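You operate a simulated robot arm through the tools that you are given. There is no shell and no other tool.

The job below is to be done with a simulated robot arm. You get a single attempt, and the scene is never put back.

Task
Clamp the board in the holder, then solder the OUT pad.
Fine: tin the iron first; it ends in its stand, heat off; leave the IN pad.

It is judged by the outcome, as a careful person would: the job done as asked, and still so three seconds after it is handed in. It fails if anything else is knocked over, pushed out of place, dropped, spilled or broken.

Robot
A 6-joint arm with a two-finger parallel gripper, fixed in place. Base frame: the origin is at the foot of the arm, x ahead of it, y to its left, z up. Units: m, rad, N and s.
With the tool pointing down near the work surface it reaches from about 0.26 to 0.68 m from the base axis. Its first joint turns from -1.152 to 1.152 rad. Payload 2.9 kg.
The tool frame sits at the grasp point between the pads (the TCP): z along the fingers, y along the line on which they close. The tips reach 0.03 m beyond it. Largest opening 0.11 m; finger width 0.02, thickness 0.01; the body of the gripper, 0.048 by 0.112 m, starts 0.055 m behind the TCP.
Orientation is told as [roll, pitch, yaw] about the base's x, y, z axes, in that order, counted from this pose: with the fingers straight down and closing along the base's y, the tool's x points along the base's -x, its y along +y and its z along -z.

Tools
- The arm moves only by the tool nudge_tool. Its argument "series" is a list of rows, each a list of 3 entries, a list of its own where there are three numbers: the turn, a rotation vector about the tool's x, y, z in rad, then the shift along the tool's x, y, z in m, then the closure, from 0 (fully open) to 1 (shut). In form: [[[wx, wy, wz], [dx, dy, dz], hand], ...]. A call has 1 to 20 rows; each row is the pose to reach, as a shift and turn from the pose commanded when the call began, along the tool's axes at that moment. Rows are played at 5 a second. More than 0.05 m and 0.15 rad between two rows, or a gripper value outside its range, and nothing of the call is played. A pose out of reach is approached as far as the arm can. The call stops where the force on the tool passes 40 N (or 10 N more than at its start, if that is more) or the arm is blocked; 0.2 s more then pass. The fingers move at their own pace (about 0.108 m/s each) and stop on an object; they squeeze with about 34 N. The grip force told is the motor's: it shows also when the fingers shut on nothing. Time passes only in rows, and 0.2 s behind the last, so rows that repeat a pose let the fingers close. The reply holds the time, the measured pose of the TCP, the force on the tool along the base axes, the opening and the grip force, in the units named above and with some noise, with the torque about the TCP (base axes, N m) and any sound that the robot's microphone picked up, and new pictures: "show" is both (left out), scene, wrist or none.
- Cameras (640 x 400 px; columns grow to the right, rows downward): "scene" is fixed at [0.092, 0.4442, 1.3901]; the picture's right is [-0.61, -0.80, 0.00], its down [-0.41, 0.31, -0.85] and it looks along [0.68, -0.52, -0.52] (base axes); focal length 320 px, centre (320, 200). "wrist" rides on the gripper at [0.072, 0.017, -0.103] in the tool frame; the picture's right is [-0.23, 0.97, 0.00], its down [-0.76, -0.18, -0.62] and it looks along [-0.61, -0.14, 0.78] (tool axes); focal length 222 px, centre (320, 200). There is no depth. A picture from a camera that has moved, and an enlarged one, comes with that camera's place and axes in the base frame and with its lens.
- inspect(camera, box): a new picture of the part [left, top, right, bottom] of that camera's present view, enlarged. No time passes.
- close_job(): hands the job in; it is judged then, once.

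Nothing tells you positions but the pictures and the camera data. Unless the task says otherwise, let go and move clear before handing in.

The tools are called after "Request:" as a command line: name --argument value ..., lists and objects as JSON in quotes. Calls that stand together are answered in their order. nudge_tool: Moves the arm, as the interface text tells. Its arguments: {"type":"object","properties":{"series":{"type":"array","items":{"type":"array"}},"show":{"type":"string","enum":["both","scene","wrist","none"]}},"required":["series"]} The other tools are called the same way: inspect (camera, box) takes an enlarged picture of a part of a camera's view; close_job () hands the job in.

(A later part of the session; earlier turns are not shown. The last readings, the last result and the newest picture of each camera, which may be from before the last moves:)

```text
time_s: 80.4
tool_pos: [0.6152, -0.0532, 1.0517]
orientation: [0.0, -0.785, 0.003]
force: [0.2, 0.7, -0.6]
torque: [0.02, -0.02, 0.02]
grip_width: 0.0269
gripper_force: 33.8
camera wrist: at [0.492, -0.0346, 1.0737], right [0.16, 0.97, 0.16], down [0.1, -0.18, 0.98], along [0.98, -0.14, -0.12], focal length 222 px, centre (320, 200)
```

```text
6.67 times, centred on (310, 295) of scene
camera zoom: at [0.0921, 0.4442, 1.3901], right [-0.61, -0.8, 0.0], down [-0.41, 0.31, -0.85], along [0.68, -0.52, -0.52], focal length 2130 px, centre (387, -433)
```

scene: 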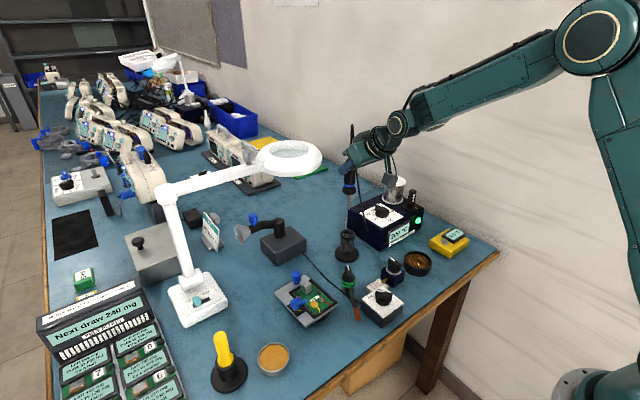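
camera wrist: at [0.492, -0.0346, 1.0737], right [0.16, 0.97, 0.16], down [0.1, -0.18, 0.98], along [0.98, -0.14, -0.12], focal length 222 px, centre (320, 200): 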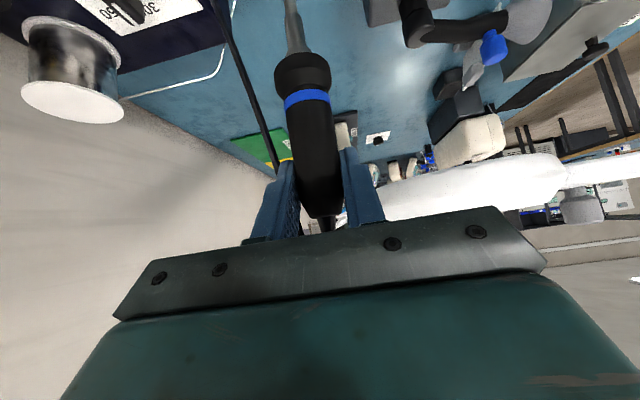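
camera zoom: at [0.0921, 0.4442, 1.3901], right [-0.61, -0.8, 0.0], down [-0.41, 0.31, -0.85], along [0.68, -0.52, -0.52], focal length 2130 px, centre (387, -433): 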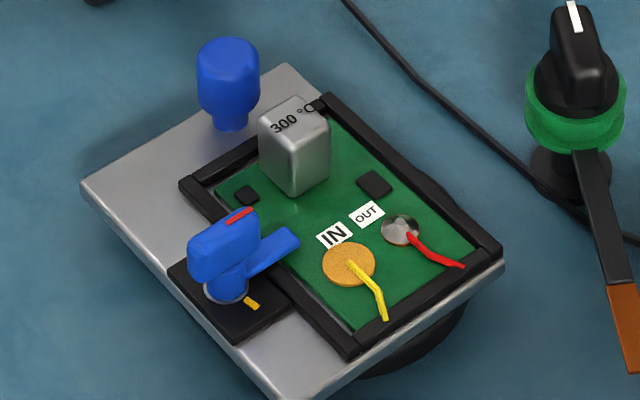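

The joint and board look fine. The tip is nearly above the stand's ring, so I'll shift -2 mm in y, lower partway, and check.

Request:
nudge_tool --series '[[[0, 0, 0], [0.0212, -0.002, 0.0212], 1], [[0, 0, 0], [0.0424, -0.002, 0.0424], 1], [[0, 0, 0], [0.0495, -0.002, 0.0495], 1], [[0, 0, 0], [0.0495, -0.002, 0.0495], 1]]' --show "none"

Request:
inspect --camera "scene" --box '[325, 210, 369, 260]'

Request:
inspect --camera "wrist" --box '[240, 0, 400, 120]'

```text
time_s: 81.4
tool_pos: [0.6143, -0.0555, 0.9822]
orientation: [0.0, -0.786, 0.0]
force: [-0.8, -0.3, -0.2]
torque: [-0.01, -0.03, 0.0]
grip_width: 0.0268
gripper_force: 34.1
```

```text
8.00 times, centred on (347, 235) of scene
camera zoom: at [0.092, 0.4442, 1.3901], right [-0.61, -0.8, 0.0], down [-0.41, 0.31, -0.85], along [0.68, -0.52, -0.52], focal length 2556 px, centre (104, -80)
```

zoom: 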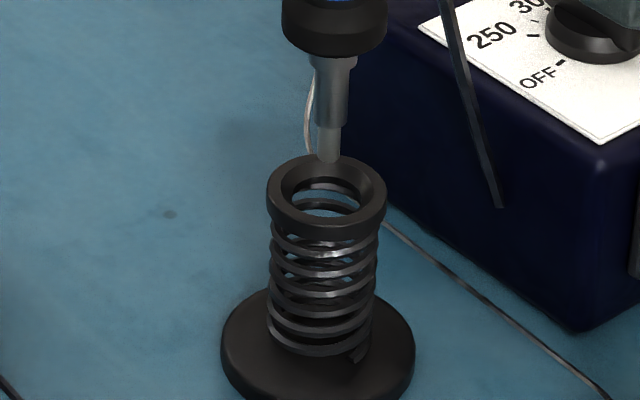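

```text
3.33 times, centred on (320, 60) of wrist
camera zoom: at [0.4913, -0.0372, 1.0043], right [0.16, 0.97, 0.16], down [0.1, -0.18, 0.98], along [0.98, -0.14, -0.12], focal length 740 px, centre (320, 667)
```

zoom: 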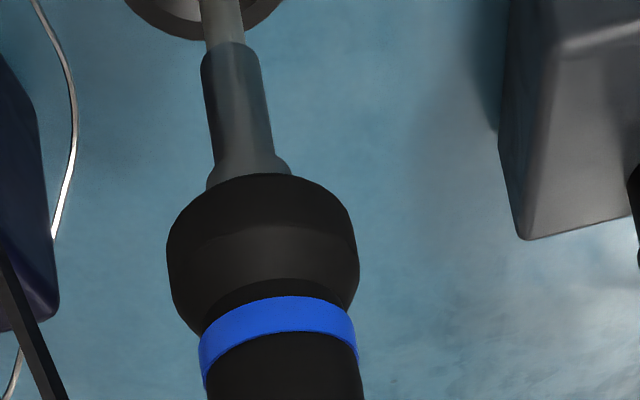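

The ring hole is about 3 mm further in +x and -y. Adjusting and lowering 25 mm to enter the ring.

Request:
nudge_tool --series '[[[0, 0, 0], [-0.0021, -0.003, 0.0021], 1], [[0, 0, 0], [0.005, -0.003, 0.0092], 1], [[0, 0, 0], [0.0106, -0.003, 0.0148], 1], [[0, 0, 0], [0.0156, -0.003, 0.0198], 1], [[0, 0, 0], [0.0156, -0.003, 0.0198], 1]]' --show "none"

Request:
inspect --camera "scene" --box '[325, 210, 369, 260]'

Request:
inspect --camera "wrist" --box '[240, 0, 400, 120]'

```text
time_s: 82.6
tool_pos: [0.6184, -0.0574, 0.9582]
orientation: [-0.001, -0.785, 0.001]
force: [-0.5, -0.2, -1.1]
torque: [-0.01, 0.0, 0.0]
grip_width: 0.0271
gripper_force: 33.7
```

```text
8.00 times, centred on (347, 235) of scene
camera zoom: at [0.092, 0.4442, 1.3901], right [-0.61, -0.8, 0.0], down [-0.41, 0.31, -0.85], along [0.68, -0.52, -0.52], focal length 2556 px, centre (104, -80)
```

zoom: 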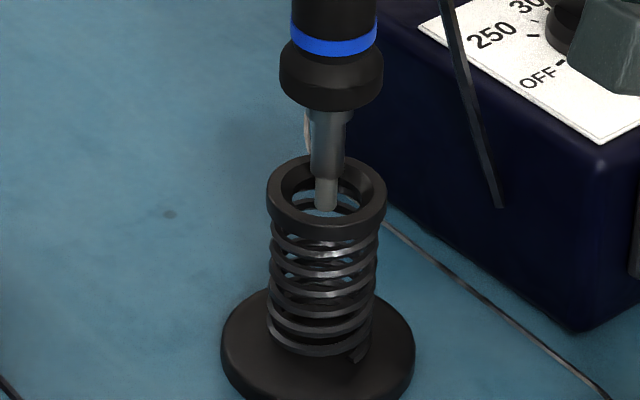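

```text
3.33 times, centred on (320, 60) of wrist
camera zoom: at [0.4949, -0.0404, 0.9788], right [0.16, 0.97, 0.16], down [0.1, -0.18, 0.98], along [0.98, -0.14, -0.12], focal length 740 px, centre (320, 667)
```

zoom: 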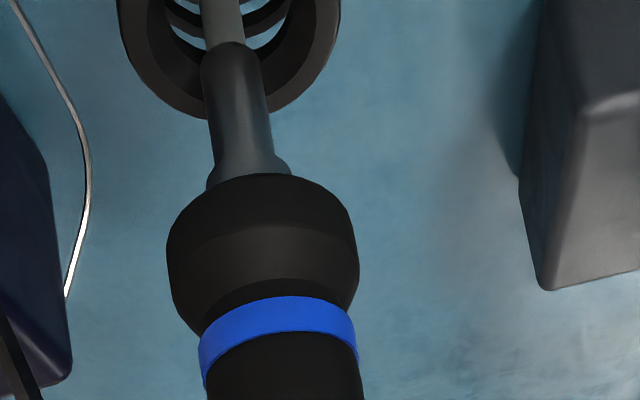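

The tip has entered the ring, centred. Continuing down 36 mm.

Request:
nudge_tool --series '[[[0, 0, 0], [0.0071, 0, 0.0071], 1], [[0, 0, 0], [0.0141, 0, 0.0141], 1], [[0, 0, 0], [0.0212, 0, 0.0212], 1], [[0, 0, 0], [0.0255, 0, 0.0255], 1], [[0, 0, 0], [0.0255, 0, 0.0255], 1]]' --show "none"

Request:
inspect --camera "scene" --box '[325, 210, 369, 260]'

Request:
inspect --camera "wrist" --box '[240, 0, 400, 120]'

```text
time_s: 83.8
tool_pos: [0.6194, -0.0568, 0.9206]
orientation: [0.0, -0.786, 0.0]
force: [0.4, 0.5, -1.2]
torque: [0.03, -0.02, 0.02]
grip_width: 0.027
gripper_force: 33.5
```

```text
8.00 times, centred on (347, 235) of scene
camera zoom: at [0.092, 0.4442, 1.3901], right [-0.61, -0.8, 0.0], down [-0.41, 0.31, -0.85], along [0.68, -0.52, -0.52], focal length 2556 px, centre (104, -80)
```

zoom: 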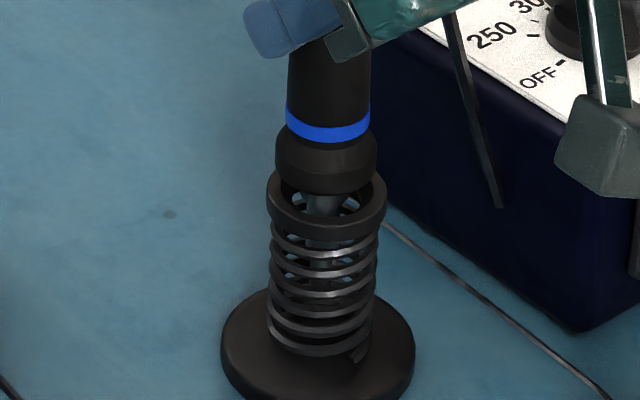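

```text
3.33 times, centred on (320, 60) of wrist
camera zoom: at [0.4953, -0.0404, 0.9427], right [0.16, 0.97, 0.16], down [0.1, -0.18, 0.98], along [0.98, -0.14, -0.12], focal length 740 px, centre (320, 667)
```

zoom: 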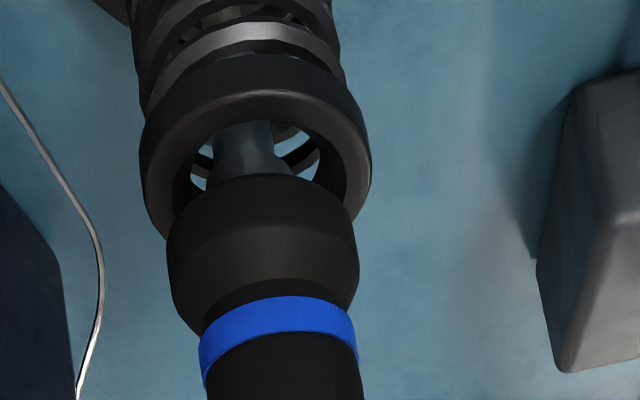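

The collar is just above the ring's cup. Lowering gently until seated.

Request:
nudge_tool --series '[[[0, 0, 0], [0.0014, 0, 0.0014], 1], [[0, 0, 0], [0.0028, 0, 0.0028], 1], [[0, 0, 0], [0.0035, 0, 0.0035], 1], [[0, 0, 0], [0.0035, 0, 0.0035], 1]]' --show "none"

Request:
inspect --camera "scene" --box '[325, 210, 369, 260]'

Request:
inspect --camera "wrist" --box '[240, 0, 400, 120]'

```text
time_s: 84.8
tool_pos: [0.6186, -0.0575, 0.9151]
orientation: [0.001, -0.785, -0.001]
force: [0.1, -0.6, -0.3]
torque: [-0.02, 0.02, -0.03]
grip_width: 0.0267
gripper_force: 34.2
```

```text
8.00 times, centred on (347, 235) of scene
camera zoom: at [0.092, 0.4442, 1.3901], right [-0.61, -0.8, 0.0], down [-0.41, 0.31, -0.85], along [0.68, -0.52, -0.52], focal length 2556 px, centre (104, -80)
```

zoom: 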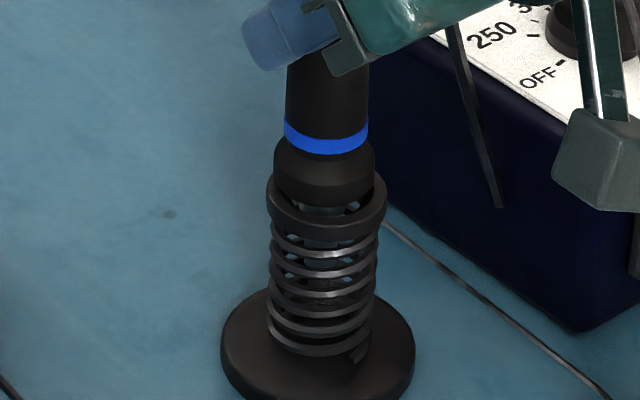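

```text
3.33 times, centred on (320, 60) of wrist
camera zoom: at [0.4955, -0.0401, 0.9377], right [0.16, 0.97, 0.16], down [0.1, -0.18, 0.98], along [0.98, -0.14, -0.12], focal length 740 px, centre (320, 667)
```

zoom: 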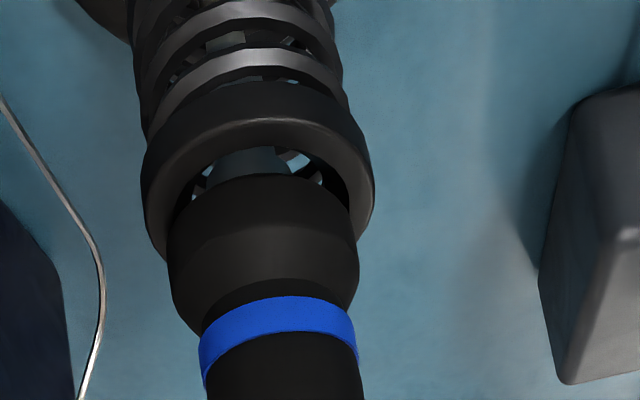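

The blue ring is nearly at its original height. Lowering another 2–3 mm to feel contact.

Request:
nudge_tool --series '[[[0, 0, 0], [0.0007, 0, 0.0007], 1], [[0, 0, 0], [0.0014, 0, 0.0014], 1], [[0, 0, 0], [0.0021, 0, 0.0021], 1], [[0, 0, 0], [0.0021, 0, 0.0021], 1]]' --show "none"

Request:
inspect --camera "scene" --box '[325, 210, 369, 260]'

```text
time_s: 85.8
tool_pos: [0.6182, -0.0576, 0.916]
orientation: [0.001, -0.789, 0.001]
force: [-17.4, 2.7, 26.7]
torque: [0.13, 0.89, 0.06]
grip_width: 0.0269
gripper_force: 34.0
```

```text
8.00 times, centred on (347, 235) of scene
camera zoom: at [0.0911, 0.4443, 1.3901], right [-0.61, -0.8, 0.0], down [-0.41, 0.31, -0.85], along [0.68, -0.52, -0.52], focal length 2556 px, centre (104, -80)
```

zoom: 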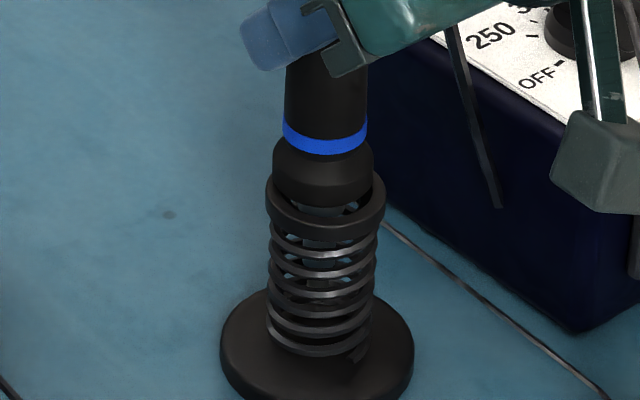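

Contact at 27 N with a -17 N side load, meaning the collar touches the +x side of the cup. I'll ease up 1.5 mm, shift -2.5 mm in x, and re-seat.

Request:
nudge_tool --series '[[[0, 0, 0], [-0.0014, 0.0005, -0.0014], 1], [[0, 0, 0], [0.0004, 0.0005, -0.0032], 1], [[0, 0, 0], [0.0004, 0.0005, -0.0032], 1]]' --show "none"

Request:
nudge_tool --series '[[[0, 0, 0], [0.0007, 0, 0.0007], 1], [[0, 0, 0], [0.0012, 0, 0.0012], 1], [[0, 0, 0], [0.0012, 0, 0.0012], 1]]' --show "none"

Request:
inspect --camera "scene" --box '[325, 210, 369, 260]'

Request:
inspect --camera "wrist" --box '[240, 0, 400, 120]'

```text
time_s: 86.6
tool_pos: [0.6166, -0.0581, 0.9161]
orientation: [0.0, -0.788, 0.0]
force: [7.8, -0.1, 7.7]
torque: [0.01, -0.75, -0.03]
grip_width: 0.027
gripper_force: 34.2
```

```text
time_s: 87.4
tool_pos: [0.6167, -0.0585, 0.9158]
orientation: [-0.001, -0.789, 0.0]
force: [-4.3, -0.1, 24.6]
torque: [0.01, -0.12, -0.02]
grip_width: 0.0271
gripper_force: 34.7
```

```text
8.00 times, centred on (347, 235) of scene
camera zoom: at [0.0914, 0.4442, 1.3901], right [-0.61, -0.8, 0.0], down [-0.41, 0.31, -0.85], along [0.68, -0.52, -0.52], focal length 2556 px, centre (104, -80)
```

zoom: 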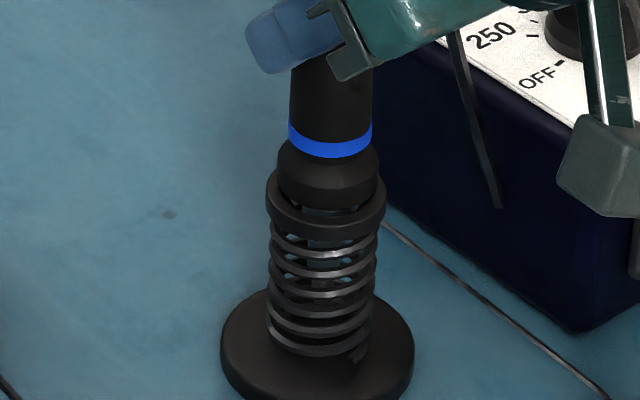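

```text
3.33 times, centred on (320, 60) of wrist
camera zoom: at [0.4932, -0.0403, 0.9368], right [0.16, 0.97, 0.16], down [0.09, -0.18, 0.98], along [0.98, -0.14, -0.12], focal length 740 px, centre (320, 667)
```

zoom: 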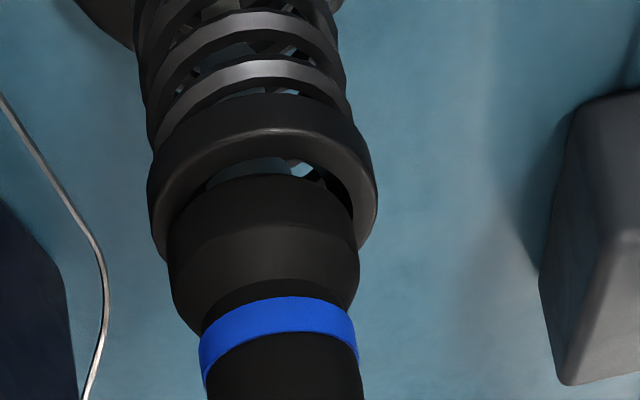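

Seated, with 25 N vertical and little side load. I'll ease half of the preload, open, and back straight out along the fingers.

Request:
nudge_tool --series '[[[0, 0, 0], [-0.0007, 0, -0.0007], 1], [[0, 0, 0], [-0.0007, 0, -0.0007], 0.85], [[0, 0, 0], [-0.0007, 0, -0.0007], 0.7], [[0, 0, 0], [-0.0007, 0, -0.0007], 0.58], [[0, 0, 0], [-0.0007, 0, -0.0007], 0.55], [[0, 0, 0], [-0.0007, 0, -0.0007], 0.55]]' --show "none"

Request:
inspect --camera "scene" --box '[325, 190, 385, 260]'

Request:
inspect --camera "wrist" --box '[220, 0, 420, 240]'

```text
time_s: 88.8
tool_pos: [0.6155, -0.0585, 0.9152]
orientation: [0.0, -0.784, 0.002]
force: [-0.2, 0.0, -1.1]
torque: [0.0, 0.01, -0.01]
grip_width: 0.0496
gripper_force: 0.0
```

```text
5.71 times, centred on (355, 225) of scene
camera zoom: at [0.092, 0.4442, 1.3901], right [-0.61, -0.8, 0.0], down [-0.41, 0.31, -0.85], along [0.68, -0.52, -0.52], focal length 1826 px, centre (120, 57)
```

zoom: 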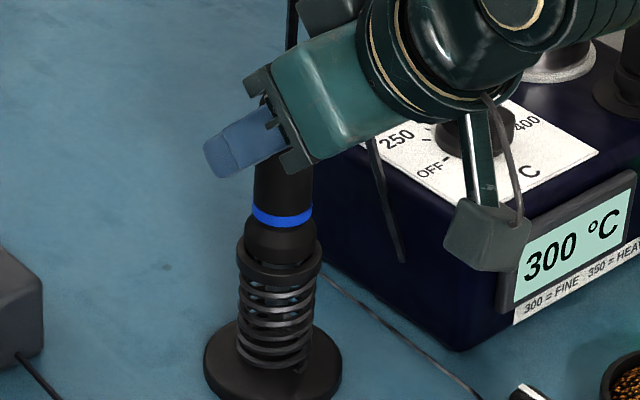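

```text
1.67 times, centred on (320, 120) of wrist
camera zoom: at [0.493, -0.0401, 0.9361], right [0.16, 0.97, 0.16], down [0.1, -0.18, 0.98], along [0.98, -0.14, -0.12], focal length 370 px, centre (320, 333)
```

zoom: 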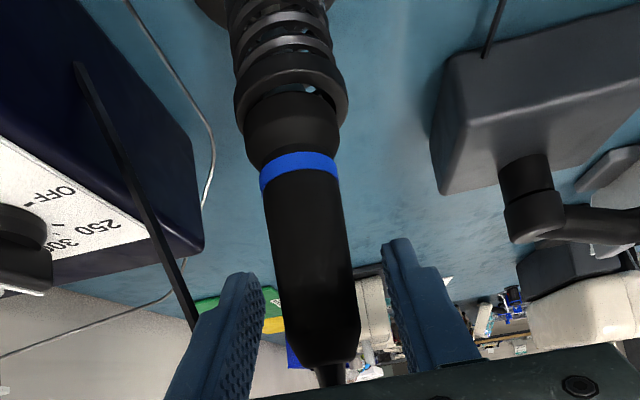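

The iron stands on its own. Backing straight out along the tool axis by 0.12 m.

Request:
nudge_tool --series '[[[0, 0, 0], [0, 0, -0.02], 0.55], [[0, 0, 0], [0, 0, -0.045], 0.55], [[0, 0, 0], [0, 0, -0.08], 0.55], [[0, 0, 0], [0, 0, -0.12], 0.55], [[0, 0, 0], [0, 0, -0.12], 0.55]]'

Request:
inspect --camera "scene" --box '[320, 150, 384, 270]'

Request:
inspect --camera "scene" --box '[370, 180, 434, 250]'

```text
time_s: 90.0
tool_pos: [0.5293, -0.0575, 1.0001]
orientation: [-0.001, -0.783, 0.0]
force: [-0.7, 0.4, 0.4]
torque: [0.04, 0.01, 0.0]
grip_width: 0.0495
gripper_force: 0.0
camera wrist: at [0.4065, -0.0406, 1.0217], right [0.16, 0.97, 0.16], down [0.1, -0.18, 0.98], along [0.98, -0.14, -0.12], focal length 222 px, centre (320, 200)
```

scene: 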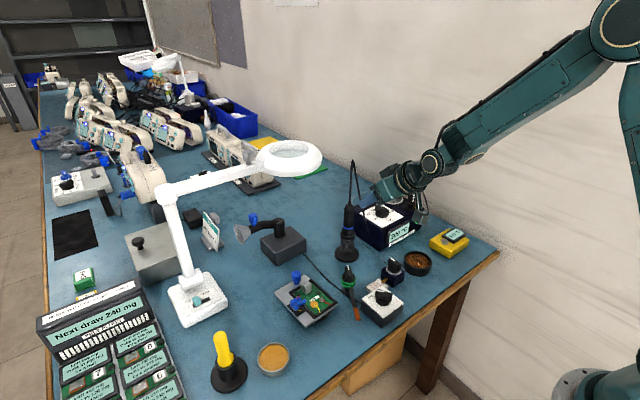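
wrist: 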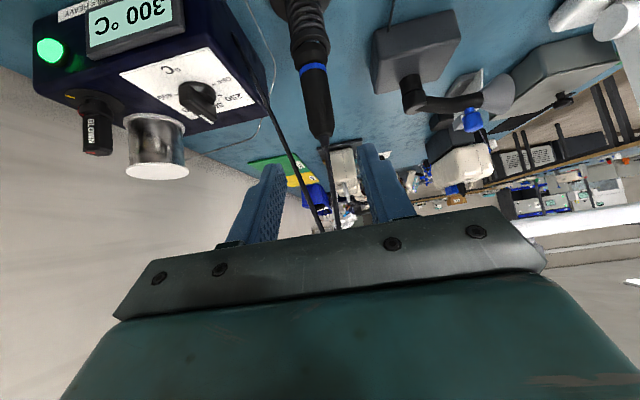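

```text
3.33 times, centred on (352, 210) of scene
camera zoom: at [0.092, 0.4442, 1.3901], right [-0.61, -0.8, 0.0], down [-0.41, 0.31, -0.85], along [0.68, -0.52, -0.52], focal length 1065 px, centre (213, 167)
```

zoom: 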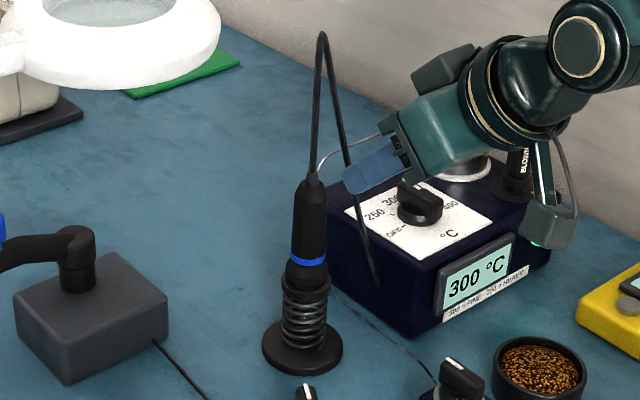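

```text
5.71 times, centred on (402, 215) of scene
camera zoom: at [0.092, 0.4442, 1.3901], right [-0.61, -0.8, 0.0], down [-0.41, 0.31, -0.85], along [0.68, -0.52, -0.52], focal length 1826 px, centre (-149, 114)
```

zoom: 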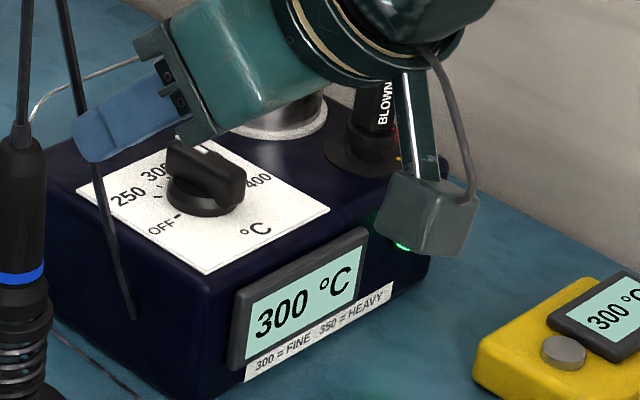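

The iron is back exactly as it was. Next is heat off. I'll return the hand to vertical in front of the station dial at about (0.621, -0.198) and study the dial.

Request:
nudge_tool --series '[[[0, 0.131, 0], [0, -0.0221, 0], 0.6], [[0, 0.262, 0], [0, -0.0442, 0], 0.65], [[0, 0.393, 0], [0, -0.0663, 0], 0.68], [[0, 0.523, 0], [0, -0.0883, 0], 0.68], [[0, 0.654, 0], [0, -0.1104, 0], 0.68], [[0, 0.785, 0], [0, -0.1325, 0], 0.68], [[0, 0.785, 0], [0, -0.1325, 0], 0.68]]'

Request:
inspect --camera "wrist" --box '[240, 120, 400, 220]'

Request:
inspect --camera "scene" --box '[360, 190, 410, 230]'

```text
time_s: 91.6
tool_pos: [0.5307, -0.1903, 0.9997]
orientation: [-0.001, 0.002, 0.0]
force: [-0.7, -0.5, 0.4]
torque: [-0.01, 0.0, 0.0]
grip_width: 0.0351
gripper_force: 0.0
camera wrist: at [0.4604, -0.1722, 1.1023], right [0.23, 0.97, 0.0], down [0.76, -0.18, 0.62], along [0.61, -0.14, -0.78], focal length 222 px, centre (320, 200)
```

scene: 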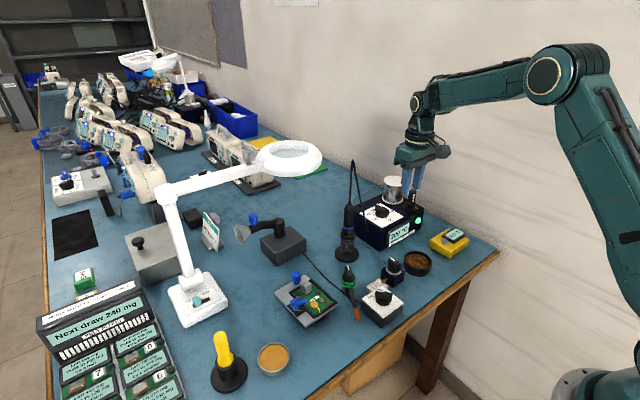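
wrist: 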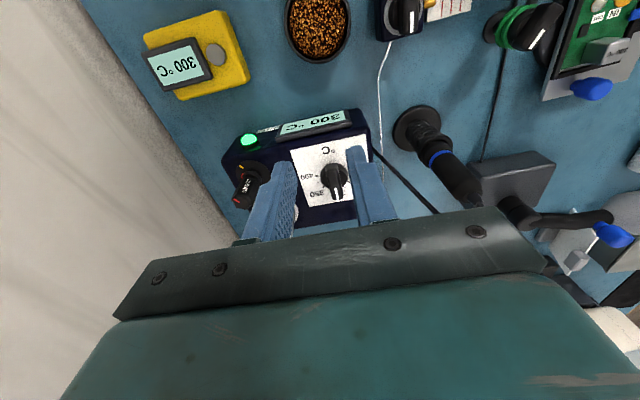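

```text
4.00 times, centred on (320, 170) of wrist
camera zoom: at [0.4604, -0.1722, 1.1023], right [0.23, 0.97, 0.0], down [0.76, -0.18, 0.62], along [0.61, -0.14, -0.78], focal length 888 px, centre (320, 320)
```

zoom: 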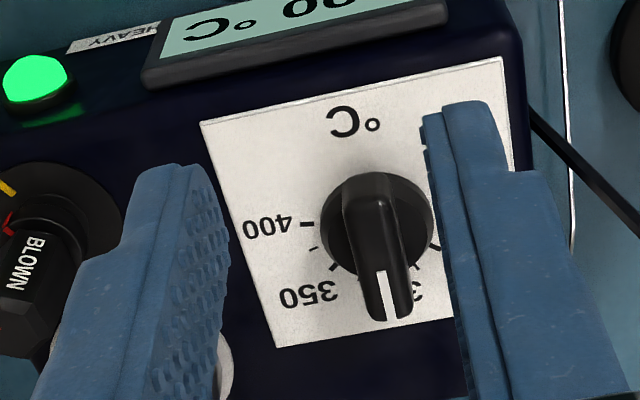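

```text
10.00 times, centred on (385, 210) of scene
camera zoom: at [0.092, 0.4441, 1.3901], right [-0.61, -0.8, 0.0], down [-0.41, 0.31, -0.85], along [0.68, -0.52, -0.52], focal length 3195 px, centre (-330, 100)
```

zoom: 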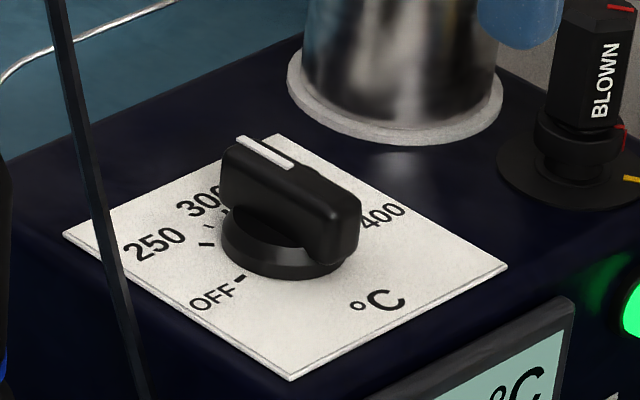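

The dial knob axis is near (0.618, -0.190). Its ridge points along +x at 300, its top is z≈0.876, and OFF lies about +100° counter-clockwise. I'll move above the knob and check alignment.

Request:
nudge_tool --series '[[[0, 0, 0], [-0.03, 0, 0.01], 0.59], [[0, 0, 0], [-0.06, 0, 0.02], 0.59], [[0, 0, 0], [-0.0873, 0.0003, 0.035], 0.59], [[0, 0, 0], [-0.0873, 0.0003, 0.07], 0.59], [[0, 0, 0], [-0.0873, 0.0003, 0.07], 0.59]]'

Request:
inspect --camera "wrist" --box '[240, 90, 400, 210]'

Request:
inspect --camera "scene" --box '[350, 170, 430, 240]'

```text
time_s: 92.8
tool_pos: [0.6191, -0.1891, 0.9313]
orientation: [0.0, 0.001, 0.0]
force: [-0.2, -0.5, 0.1]
torque: [0.03, -0.01, 0.02]
grip_width: 0.0452
gripper_force: 0.2
camera wrist: at [0.548, -0.1715, 1.033], right [0.23, 0.97, 0.0], down [0.76, -0.18, 0.62], along [0.61, -0.14, -0.78], focal length 222 px, centre (320, 200)
```

scene: 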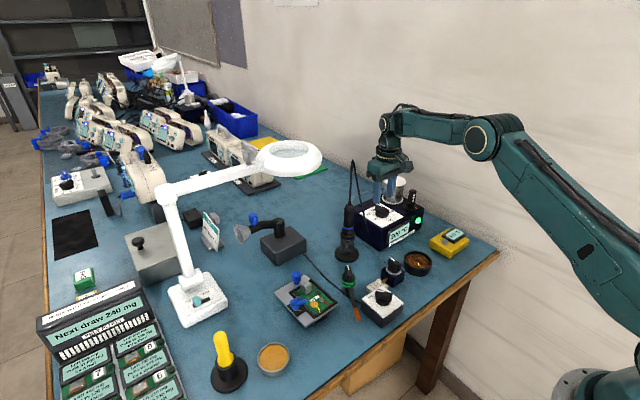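
wrist: 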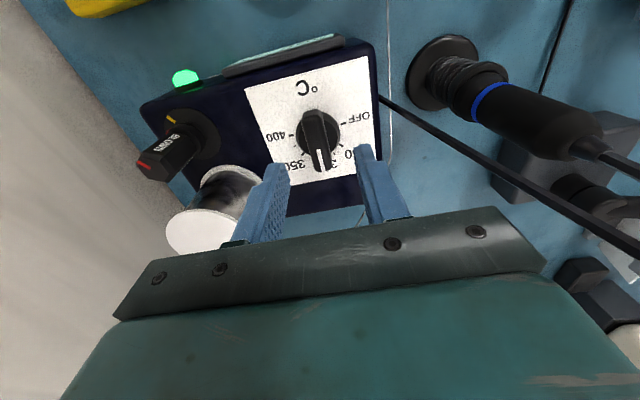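

```text
3.33 times, centred on (320, 150) of wrist
camera zoom: at [0.548, -0.1715, 1.033], right [0.23, 0.97, 0.0], down [0.76, -0.18, 0.62], along [0.61, -0.14, -0.78], focal length 740 px, centre (320, 367)
```

zoom: 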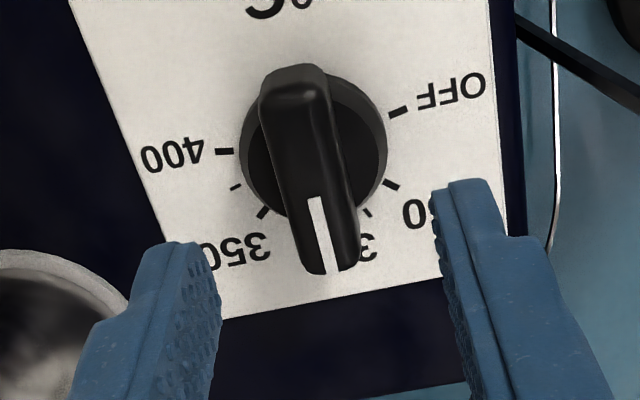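

```text
5.71 times, centred on (390, 205) of scene
camera zoom: at [0.092, 0.4442, 1.3901], right [-0.61, -0.8, 0.0], down [-0.41, 0.31, -0.85], along [0.68, -0.52, -0.52], focal length 1826 px, centre (-80, 171)
```

zoom: 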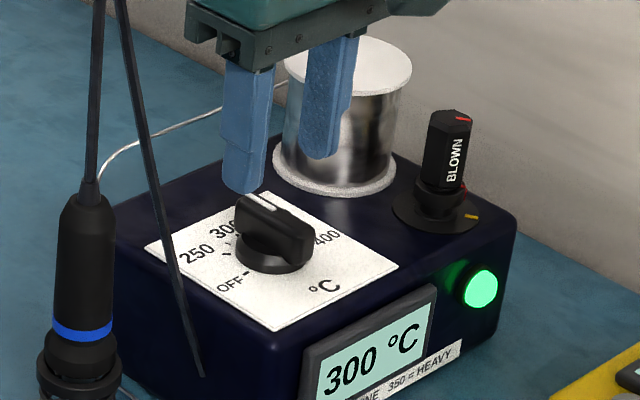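

Alignment is good: TCP over the knob axis, fingers straddling the ridge. Descending to grip height 0.894 and closing.

Request:
nudge_tool --series '[[[0, 0, 0], [0, -0.001, 0.015], 0.59], [[0, 0, 0], [0, -0.001, 0.03], 0.59], [[0, 0, 0], [0, -0.001, 0.037], 0.59], [[0, 0, 0], [0, -0.001, 0.037], 0.59]]' --show "none"

Request:
inspect --camera "wrist" --box '[240, 90, 400, 210]'

Request:
inspect --camera "scene" --box '[360, 180, 420, 230]'

```text
time_s: 93.8
tool_pos: [0.6188, -0.1899, 0.8932]
orientation: [0.0, 0.001, 0.0]
force: [-0.4, -0.2, 0.9]
torque: [0.01, 0.02, 0.02]
grip_width: 0.0451
gripper_force: 0.0
```

```text
3.33 times, centred on (320, 150) of wrist
camera zoom: at [0.5479, -0.1727, 0.9964], right [0.23, 0.97, 0.0], down [0.76, -0.18, 0.62], along [0.61, -0.14, -0.78], focal length 740 px, centre (320, 367)
```

zoom: 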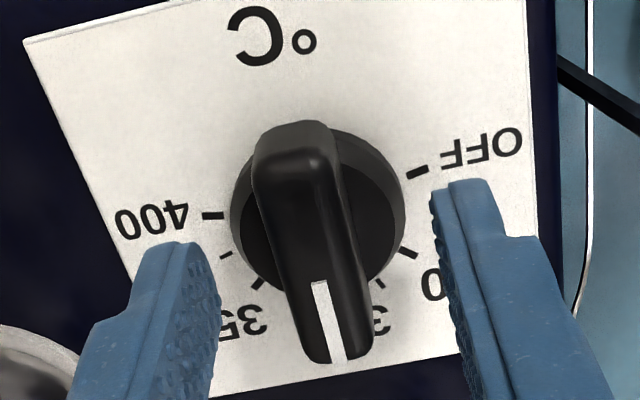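

```text
8.00 times, centred on (390, 205) of scene
camera zoom: at [0.092, 0.4442, 1.3901], right [-0.61, -0.8, 0.0], down [-0.41, 0.31, -0.85], along [0.68, -0.52, -0.52], focal length 2556 px, centre (-240, 160)
```

zoom: 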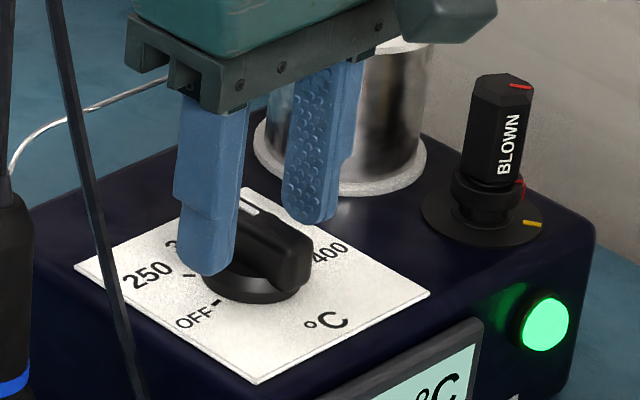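

The fingers straddle the dial ridge. Closing.

Request:
nudge_tool --series '[[[0, 0, 0], [0, 0, 0], 0.75], [[0, 0, 0], [0, 0, 0], 0.88], [[0, 0, 0], [0, 0, 0], 1], [[0, 0, 0], [0, 0, 0], 1]]' --show "none"

Request:
inspect --camera "wrist" --box '[240, 90, 400, 210]'

```text
time_s: 94.8
tool_pos: [0.6196, -0.1908, 0.8932]
orientation: [0.001, 0.0, -0.001]
force: [0.2, -6.0, -1.9]
torque: [-0.17, -0.26, 0.02]
grip_width: 0.0158
gripper_force: 44.9
```

```text
3.33 times, centred on (320, 150) of wrist
camera zoom: at [0.5478, -0.1732, 0.9965], right [0.23, 0.97, 0.0], down [0.76, -0.18, 0.62], along [0.61, -0.14, -0.78], focal length 740 px, centre (320, 367)
```

zoom: 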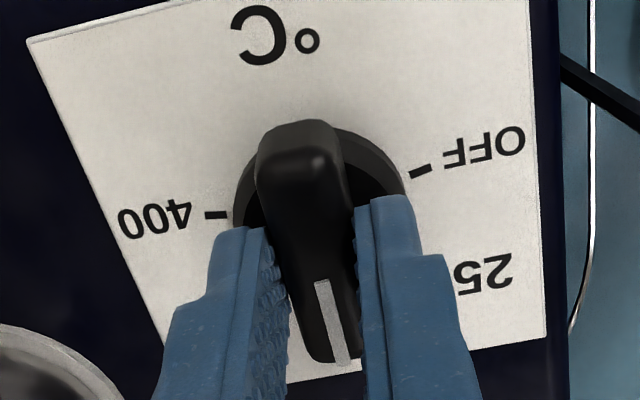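

The knob is gripped with no twist. Turning counter-clockwise toward OFF, first half.

Request:
nudge_tool --series '[[[0, 0, -0.12], [0, 0, 0], 1], [[0, 0, -0.24], [0, 0, 0], 1], [[0, 0, -0.36], [0, 0, 0], 1], [[0, 0, -0.48], [0, 0, 0], 1], [[0, 0, -0.6], [0, 0, 0], 1], [[0, 0, -0.72], [0, 0, 0], 1], [[0, 0, -0.84], [0, 0, 0], 1], [[0, 0, -0.84], [0, 0, 0], 1]]' --show "scene"

Request:
inspect --camera "scene" --box '[360, 180, 440, 250]'

Request:
inspect --camera "wrist" --box '[240, 90, 400, 210]'

```text
time_s: 96.6
tool_pos: [0.6191, -0.1911, 0.8937]
orientation: [-0.003, -0.001, 0.842]
force: [11.4, -13.8, 5.8]
torque: [0.02, -0.39, -0.03]
grip_width: 0.0156
gripper_force: 44.5
```

scene: 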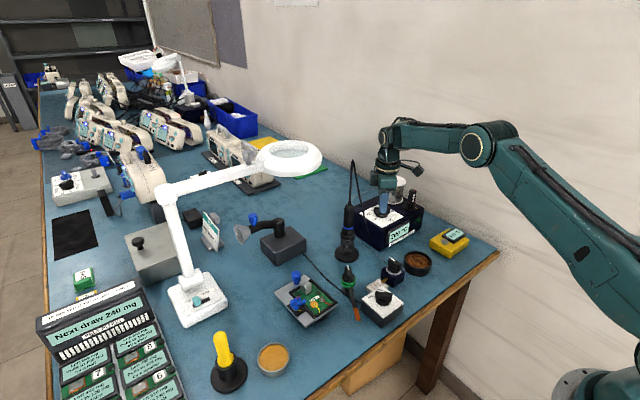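

```text
5.71 times, centred on (400, 215) of scene
camera zoom: at [0.0922, 0.4438, 1.3902], right [-0.61, -0.8, 0.0], down [-0.41, 0.31, -0.85], along [0.68, -0.52, -0.52], focal length 1826 px, centre (-137, 114)
```

zoom: 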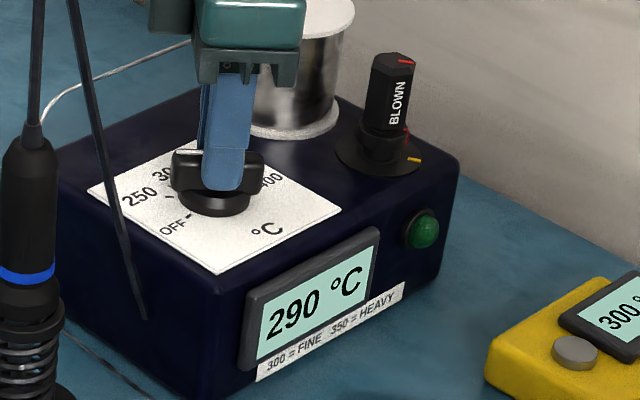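

```text
3.33 times, centred on (320, 150) of wrist
camera zoom: at [0.5591, -0.2332, 0.9964], right [-0.57, 0.82, 0.0], down [0.64, 0.45, 0.62], along [0.51, 0.36, -0.78], focal length 740 px, centre (320, 367)
```

zoom: 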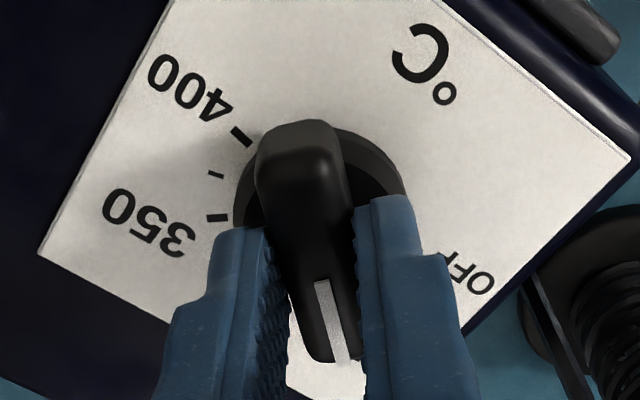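

The knob turns with the hand and the temperature is dropping. Continuing to OFF (about 100° total).

Request:
nudge_tool --series '[[[0, 0, -0.12], [0, -0.001, 0], 1], [[0, 0, -0.24], [0, -0.001, 0], 1], [[0, 0, -0.36], [0, -0.001, 0], 1], [[0, 0, -0.48], [0, -0.001, 0], 1], [[0, 0, -0.6], [0, -0.001, 0], 1], [[0, 0, -0.72], [0, -0.001, 0], 1], [[0, 0, -0.82], [0, -0.001, 0], 1], [[0, 0, -0.82], [0, -0.001, 0], 1]]' --show "none"

Request:
inspect --camera "scene" --box '[360, 180, 440, 250]'

Request:
inspect --camera "wrist" --box '[240, 90, 400, 210]'

```text
time_s: 98.4
tool_pos: [0.6195, -0.1913, 0.8926]
orientation: [-0.002, -0.002, 1.66]
force: [7.3, -10.9, 14.0]
torque: [0.17, -0.06, 0.01]
grip_width: 0.0159
gripper_force: 45.1
```

```text
5.71 times, centred on (400, 215) of scene
camera zoom: at [0.0919, 0.444, 1.3902], right [-0.61, -0.8, 0.0], down [-0.41, 0.31, -0.85], along [0.68, -0.52, -0.52], focal length 1826 px, centre (-137, 114)
```

zoom: 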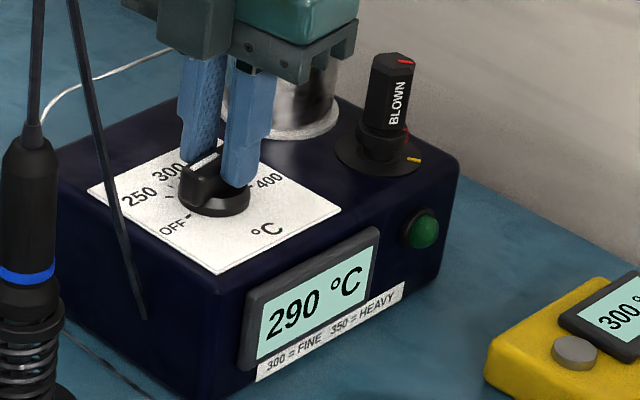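

```text
3.33 times, centred on (320, 150) of wrist
camera zoom: at [0.6104, -0.2644, 0.9965], right [-0.99, 0.14, 0.0], down [0.11, 0.78, 0.62], along [0.09, 0.62, -0.78], focal length 740 px, centre (320, 367)
```

zoom: 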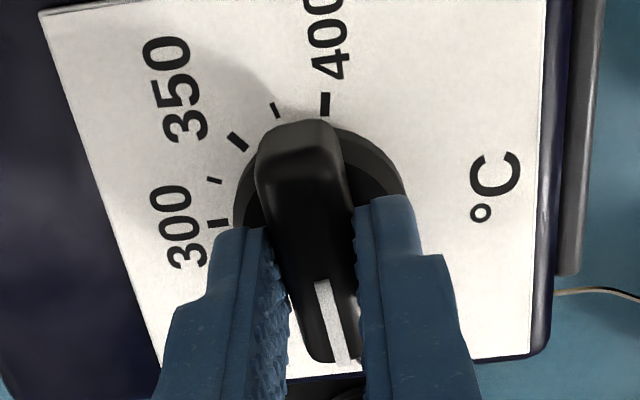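

The pointer is at about 95°. A little more to reach OFF, watching for the stop.

Request:
nudge_tool --series '[[[0, 0, -0.05], [0, -0.0005, -0.0005], 1], [[0, 0, -0.09], [0, -0.0005, -0.0005], 1], [[0, 0, -0.09], [0, -0.0005, -0.0005], 1]]' --show "none"

Request:
inspect --camera "scene" --box '[360, 180, 440, 250]'

```text
time_s: 99.2
tool_pos: [0.6208, -0.1921, 0.8928]
orientation: [0.0, 0.0, 1.748]
force: [5.5, -9.9, 9.0]
torque: [-1.22, -0.3, -0.11]
grip_width: 0.0158
gripper_force: 45.1
```

```text
5.71 times, centred on (400, 215) of scene
camera zoom: at [0.092, 0.444, 1.3902], right [-0.61, -0.8, 0.0], down [-0.41, 0.31, -0.85], along [0.68, -0.52, -0.52], focal length 1826 px, centre (-137, 114)
```

zoom: 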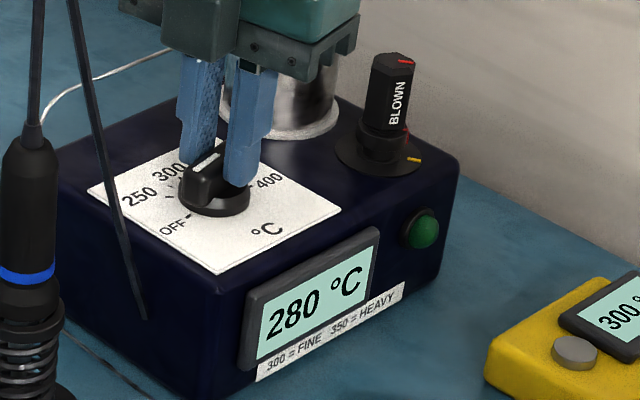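

Temperature keeps falling (280 °C). I'll nudge slightly further to feel for the end stop.

Request:
nudge_tool --series '[[[0, 0, -0.04], [0, 0, 0], 1], [[0, 0, -0.08], [0, 0, 0], 1], [[0, 0, -0.08], [0, 0, 0], 1]]' --show "none"

Request:
inspect --camera "scene" --box '[365, 195, 405, 225]'

```text
time_s: 100.0
tool_pos: [0.6186, -0.1917, 0.8937]
orientation: [0.0, 0.001, 1.829]
force: [6.5, -7.9, 7.8]
torque: [-0.51, -0.22, -1.15]
grip_width: 0.0162
gripper_force: 44.9
```

```text
13.33 times, centred on (385, 210) of scene
camera zoom: at [0.092, 0.444, 1.3902], right [-0.61, -0.8, 0.0], down [-0.41, 0.31, -0.85], along [0.68, -0.52, -0.52], focal length 4260 px, centre (-547, 67)
```

zoom: 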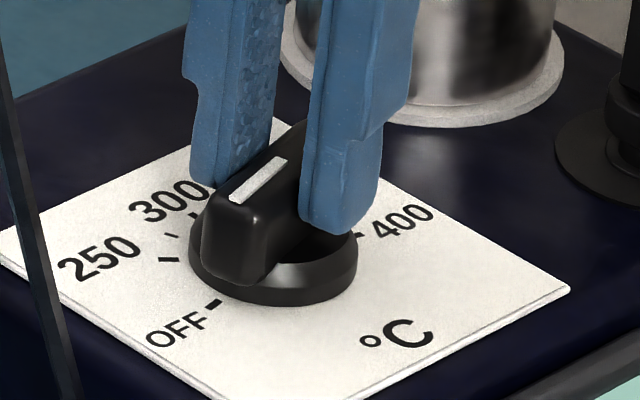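

The end stop is reached (1.15 N·m), so the dial is at OFF. I'll relieve the torque, open, and lift away.

Request:
nudge_tool --series '[[[0, 0, 0.06], [0, 0, 0], 1], [[0, 0, 0.06], [0, 0, 0], 0.85], [[0, 0, 0.06], [0, 0, 0], 0.7], [[0, 0, 0.06], [0, 0, 0], 0.62], [[0, 0, 0.06], [0, 0, 0], 0.62], [[0, 0, 0.06], [0, 0, -0.02], 0.62], [[0, 0, 0.06], [0, 0, -0.06], 0.62], [[0, 0, 0.06], [0, 0, -0.1], 0.62], [[0, 0, 0.06], [0, 0, -0.1], 0.62]]'

Request:
inspect --camera "scene" --box '[360, 180, 440, 250]'

Request:
inspect --camera "wrist" --box '[220, 40, 420, 200]'

```text
time_s: 102.0
tool_pos: [0.62, -0.1905, 0.9952]
orientation: [0.001, -0.001, 1.769]
force: [0.6, 0.5, 0.9]
torque: [-0.01, 0.0, 0.04]
grip_width: 0.0419
gripper_force: 0.1
camera wrist: at [0.6194, -0.263, 1.0981], right [-1.0, 0.03, 0.0], down [0.02, 0.78, 0.62], along [0.02, 0.62, -0.78], focal length 222 px, centre (320, 200)
```

scene: 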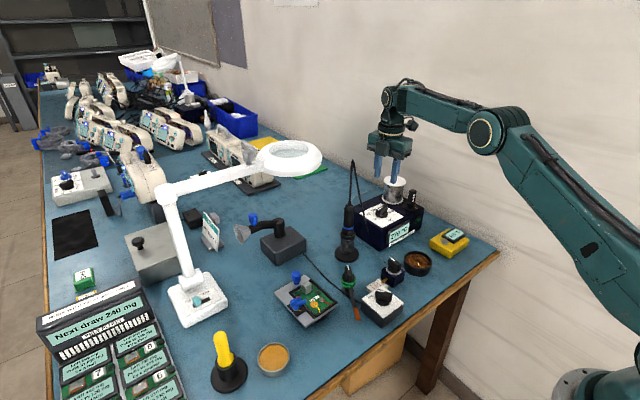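
wrist: 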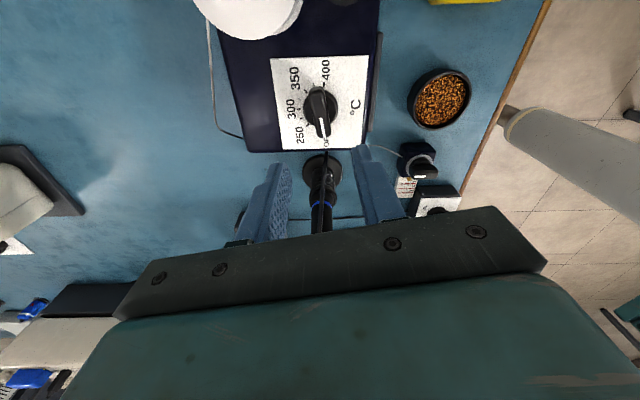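

```text
5.71 times, centred on (400, 215) of scene
camera zoom: at [0.092, 0.4442, 1.3901], right [-0.61, -0.8, 0.0], down [-0.41, 0.31, -0.85], along [0.68, -0.52, -0.52], focal length 1826 px, centre (-137, 114)
```

zoom: 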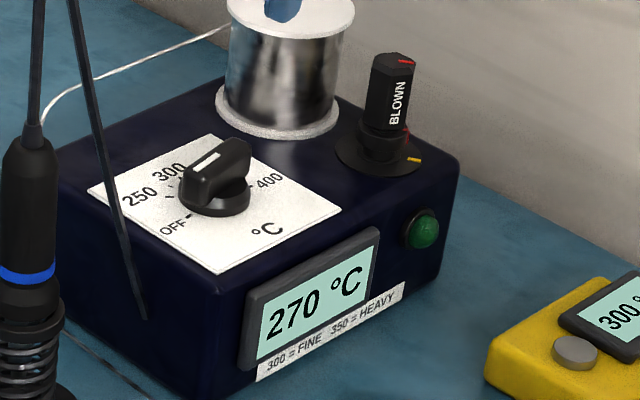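

```text
2.50 times, centred on (320, 120) of wrist
camera zoom: at [0.6194, -0.263, 1.0981], right [-1.0, 0.03, 0.0], down [0.02, 0.78, 0.62], along [0.02, 0.62, -0.78], focal length 555 px, centre (320, 400)
```

zoom: 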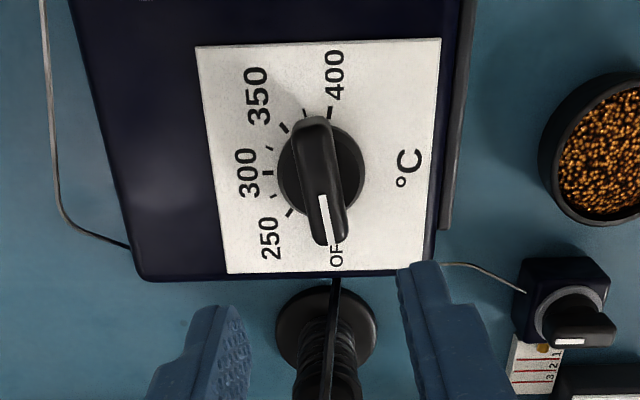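

The dial points at OFF and the station is cooling. I'll take a close look at the clamped board to make sure all is well.

Request:
inspect --camera "scene" --box '[286, 268, 338, 318]'

Request:
inspect --camera "scene" --box '[324, 190, 384, 290]'

```text
8.00 times, centred on (312, 293) of scene
camera zoom: at [0.092, 0.4442, 1.3901], right [-0.61, -0.8, 0.0], down [-0.41, 0.31, -0.85], along [0.68, -0.52, -0.52], focal length 2556 px, centre (384, -544)
```

zoom: 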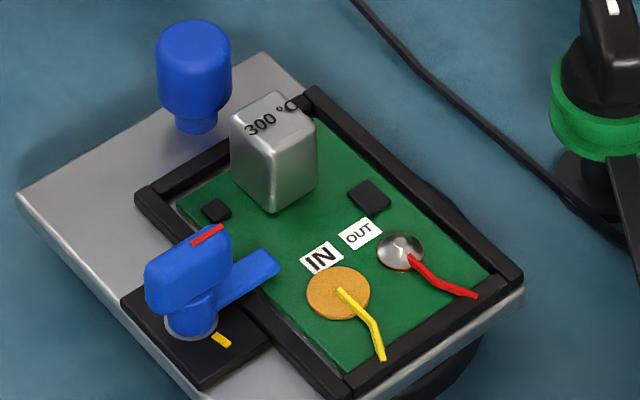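

```text
4.00 times, centred on (354, 240) of scene
camera zoom: at [0.092, 0.4442, 1.3901], right [-0.61, -0.8, 0.0], down [-0.41, 0.31, -0.85], along [0.68, -0.52, -0.52], focal length 1278 px, centre (184, 40)
```

zoom: 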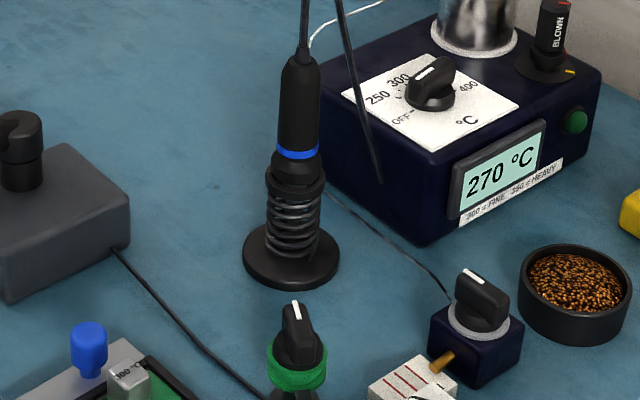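

Everything looks right, but the board moved about 2 mm when the tip lifted off. To be sure the clamp is fully home, I'll go back to the lever and press it firmly to its stop. First I'll move there by a safe route.

Request:
nudge_tool --series '[[[0, 0, 0.066], [-0.0079, 0.0392, -0.02], 0.62], [[0, 0, 0.132], [-0.0158, 0.0784, -0.035], 0.62], [[0, 0, 0.198], [-0.0334, 0.1156, -0.035], 0.65], [[0, 0, 0.198], [-0.0697, 0.144, -0.035], 0.65], [[0, 0, 0.198], [-0.1148, 0.1401, -0.035], 0.65], [[0, 0, 0.198], [-0.1589, 0.1312, -0.035], 0.65], [[0, 0, 0.198], [-0.203, 0.1223, -0.035], 0.65], [[0, 0, 0.198], [-0.2471, 0.1135, -0.035], 0.65], [[0, 0, 0.198], [-0.2912, 0.1046, -0.035], 0.65], [[0, 0, 0.198], [-0.3343, 0.0908, -0.02], 0.65], [[0, 0, 0.198], [-0.3637, 0.0594, 0], 0.65], [[0, 0, 0.198], [-0.3823, 0.0251, 0.02], 0.65], [[0, 0, 0.198], [-0.3856, 0.0163, 0.045], 0.65], [[0, 0, 0.198], [-0.3856, 0.0163, 0.045], 0.65]]'

Request:
inspect --camera "wrist" --box '[220, 20, 420, 200]'

```text
time_s: 105.0
tool_pos: [0.5274, 0.1859, 0.9478]
orientation: [0.001, -0.001, 1.572]
force: [-0.5, -0.7, 0.0]
torque: [0.02, 0.0, 0.02]
grip_width: 0.0383
gripper_force: 0.1
camera wrist: at [0.5116, 0.1147, 1.0517], right [-0.97, 0.23, 0.0], down [0.18, 0.76, 0.62], along [0.14, 0.61, -0.78], focal length 222 px, centre (320, 200)
```

scene: 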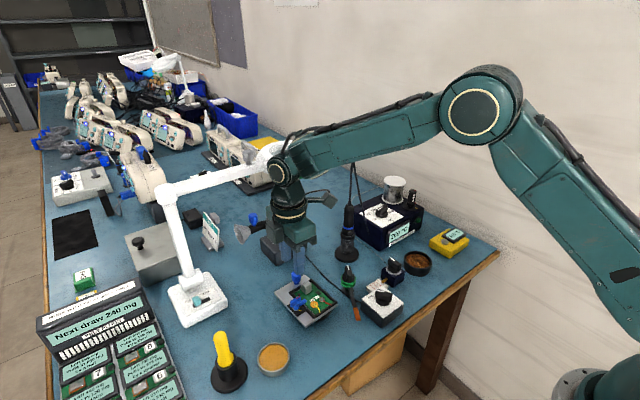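
wrist: 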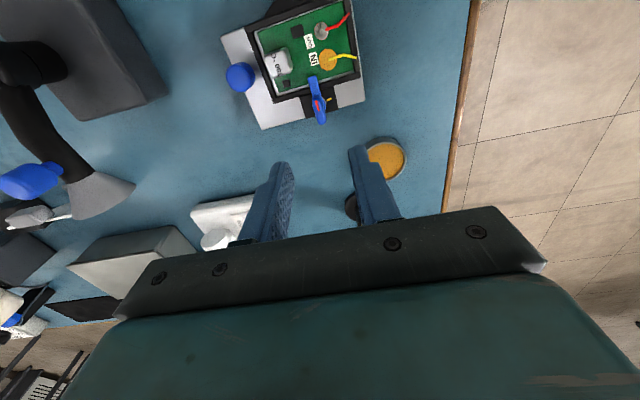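

```text
2.22 times, centred on (320, 110) of wrist
camera zoom: at [0.5116, 0.1147, 1.0517], right [-0.97, 0.23, 0.0], down [0.18, 0.76, 0.62], along [0.14, 0.61, -0.78], focal length 494 px, centre (320, 400)
```

zoom: 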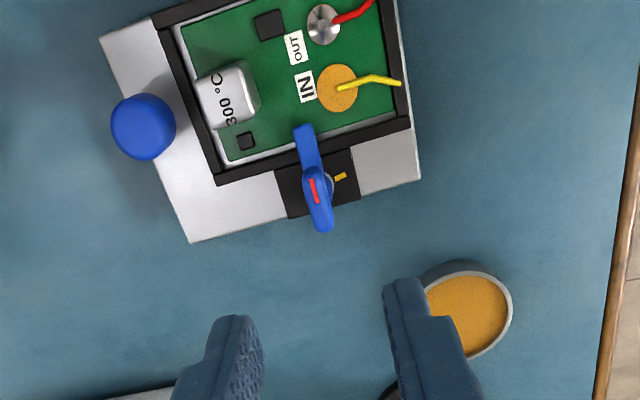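

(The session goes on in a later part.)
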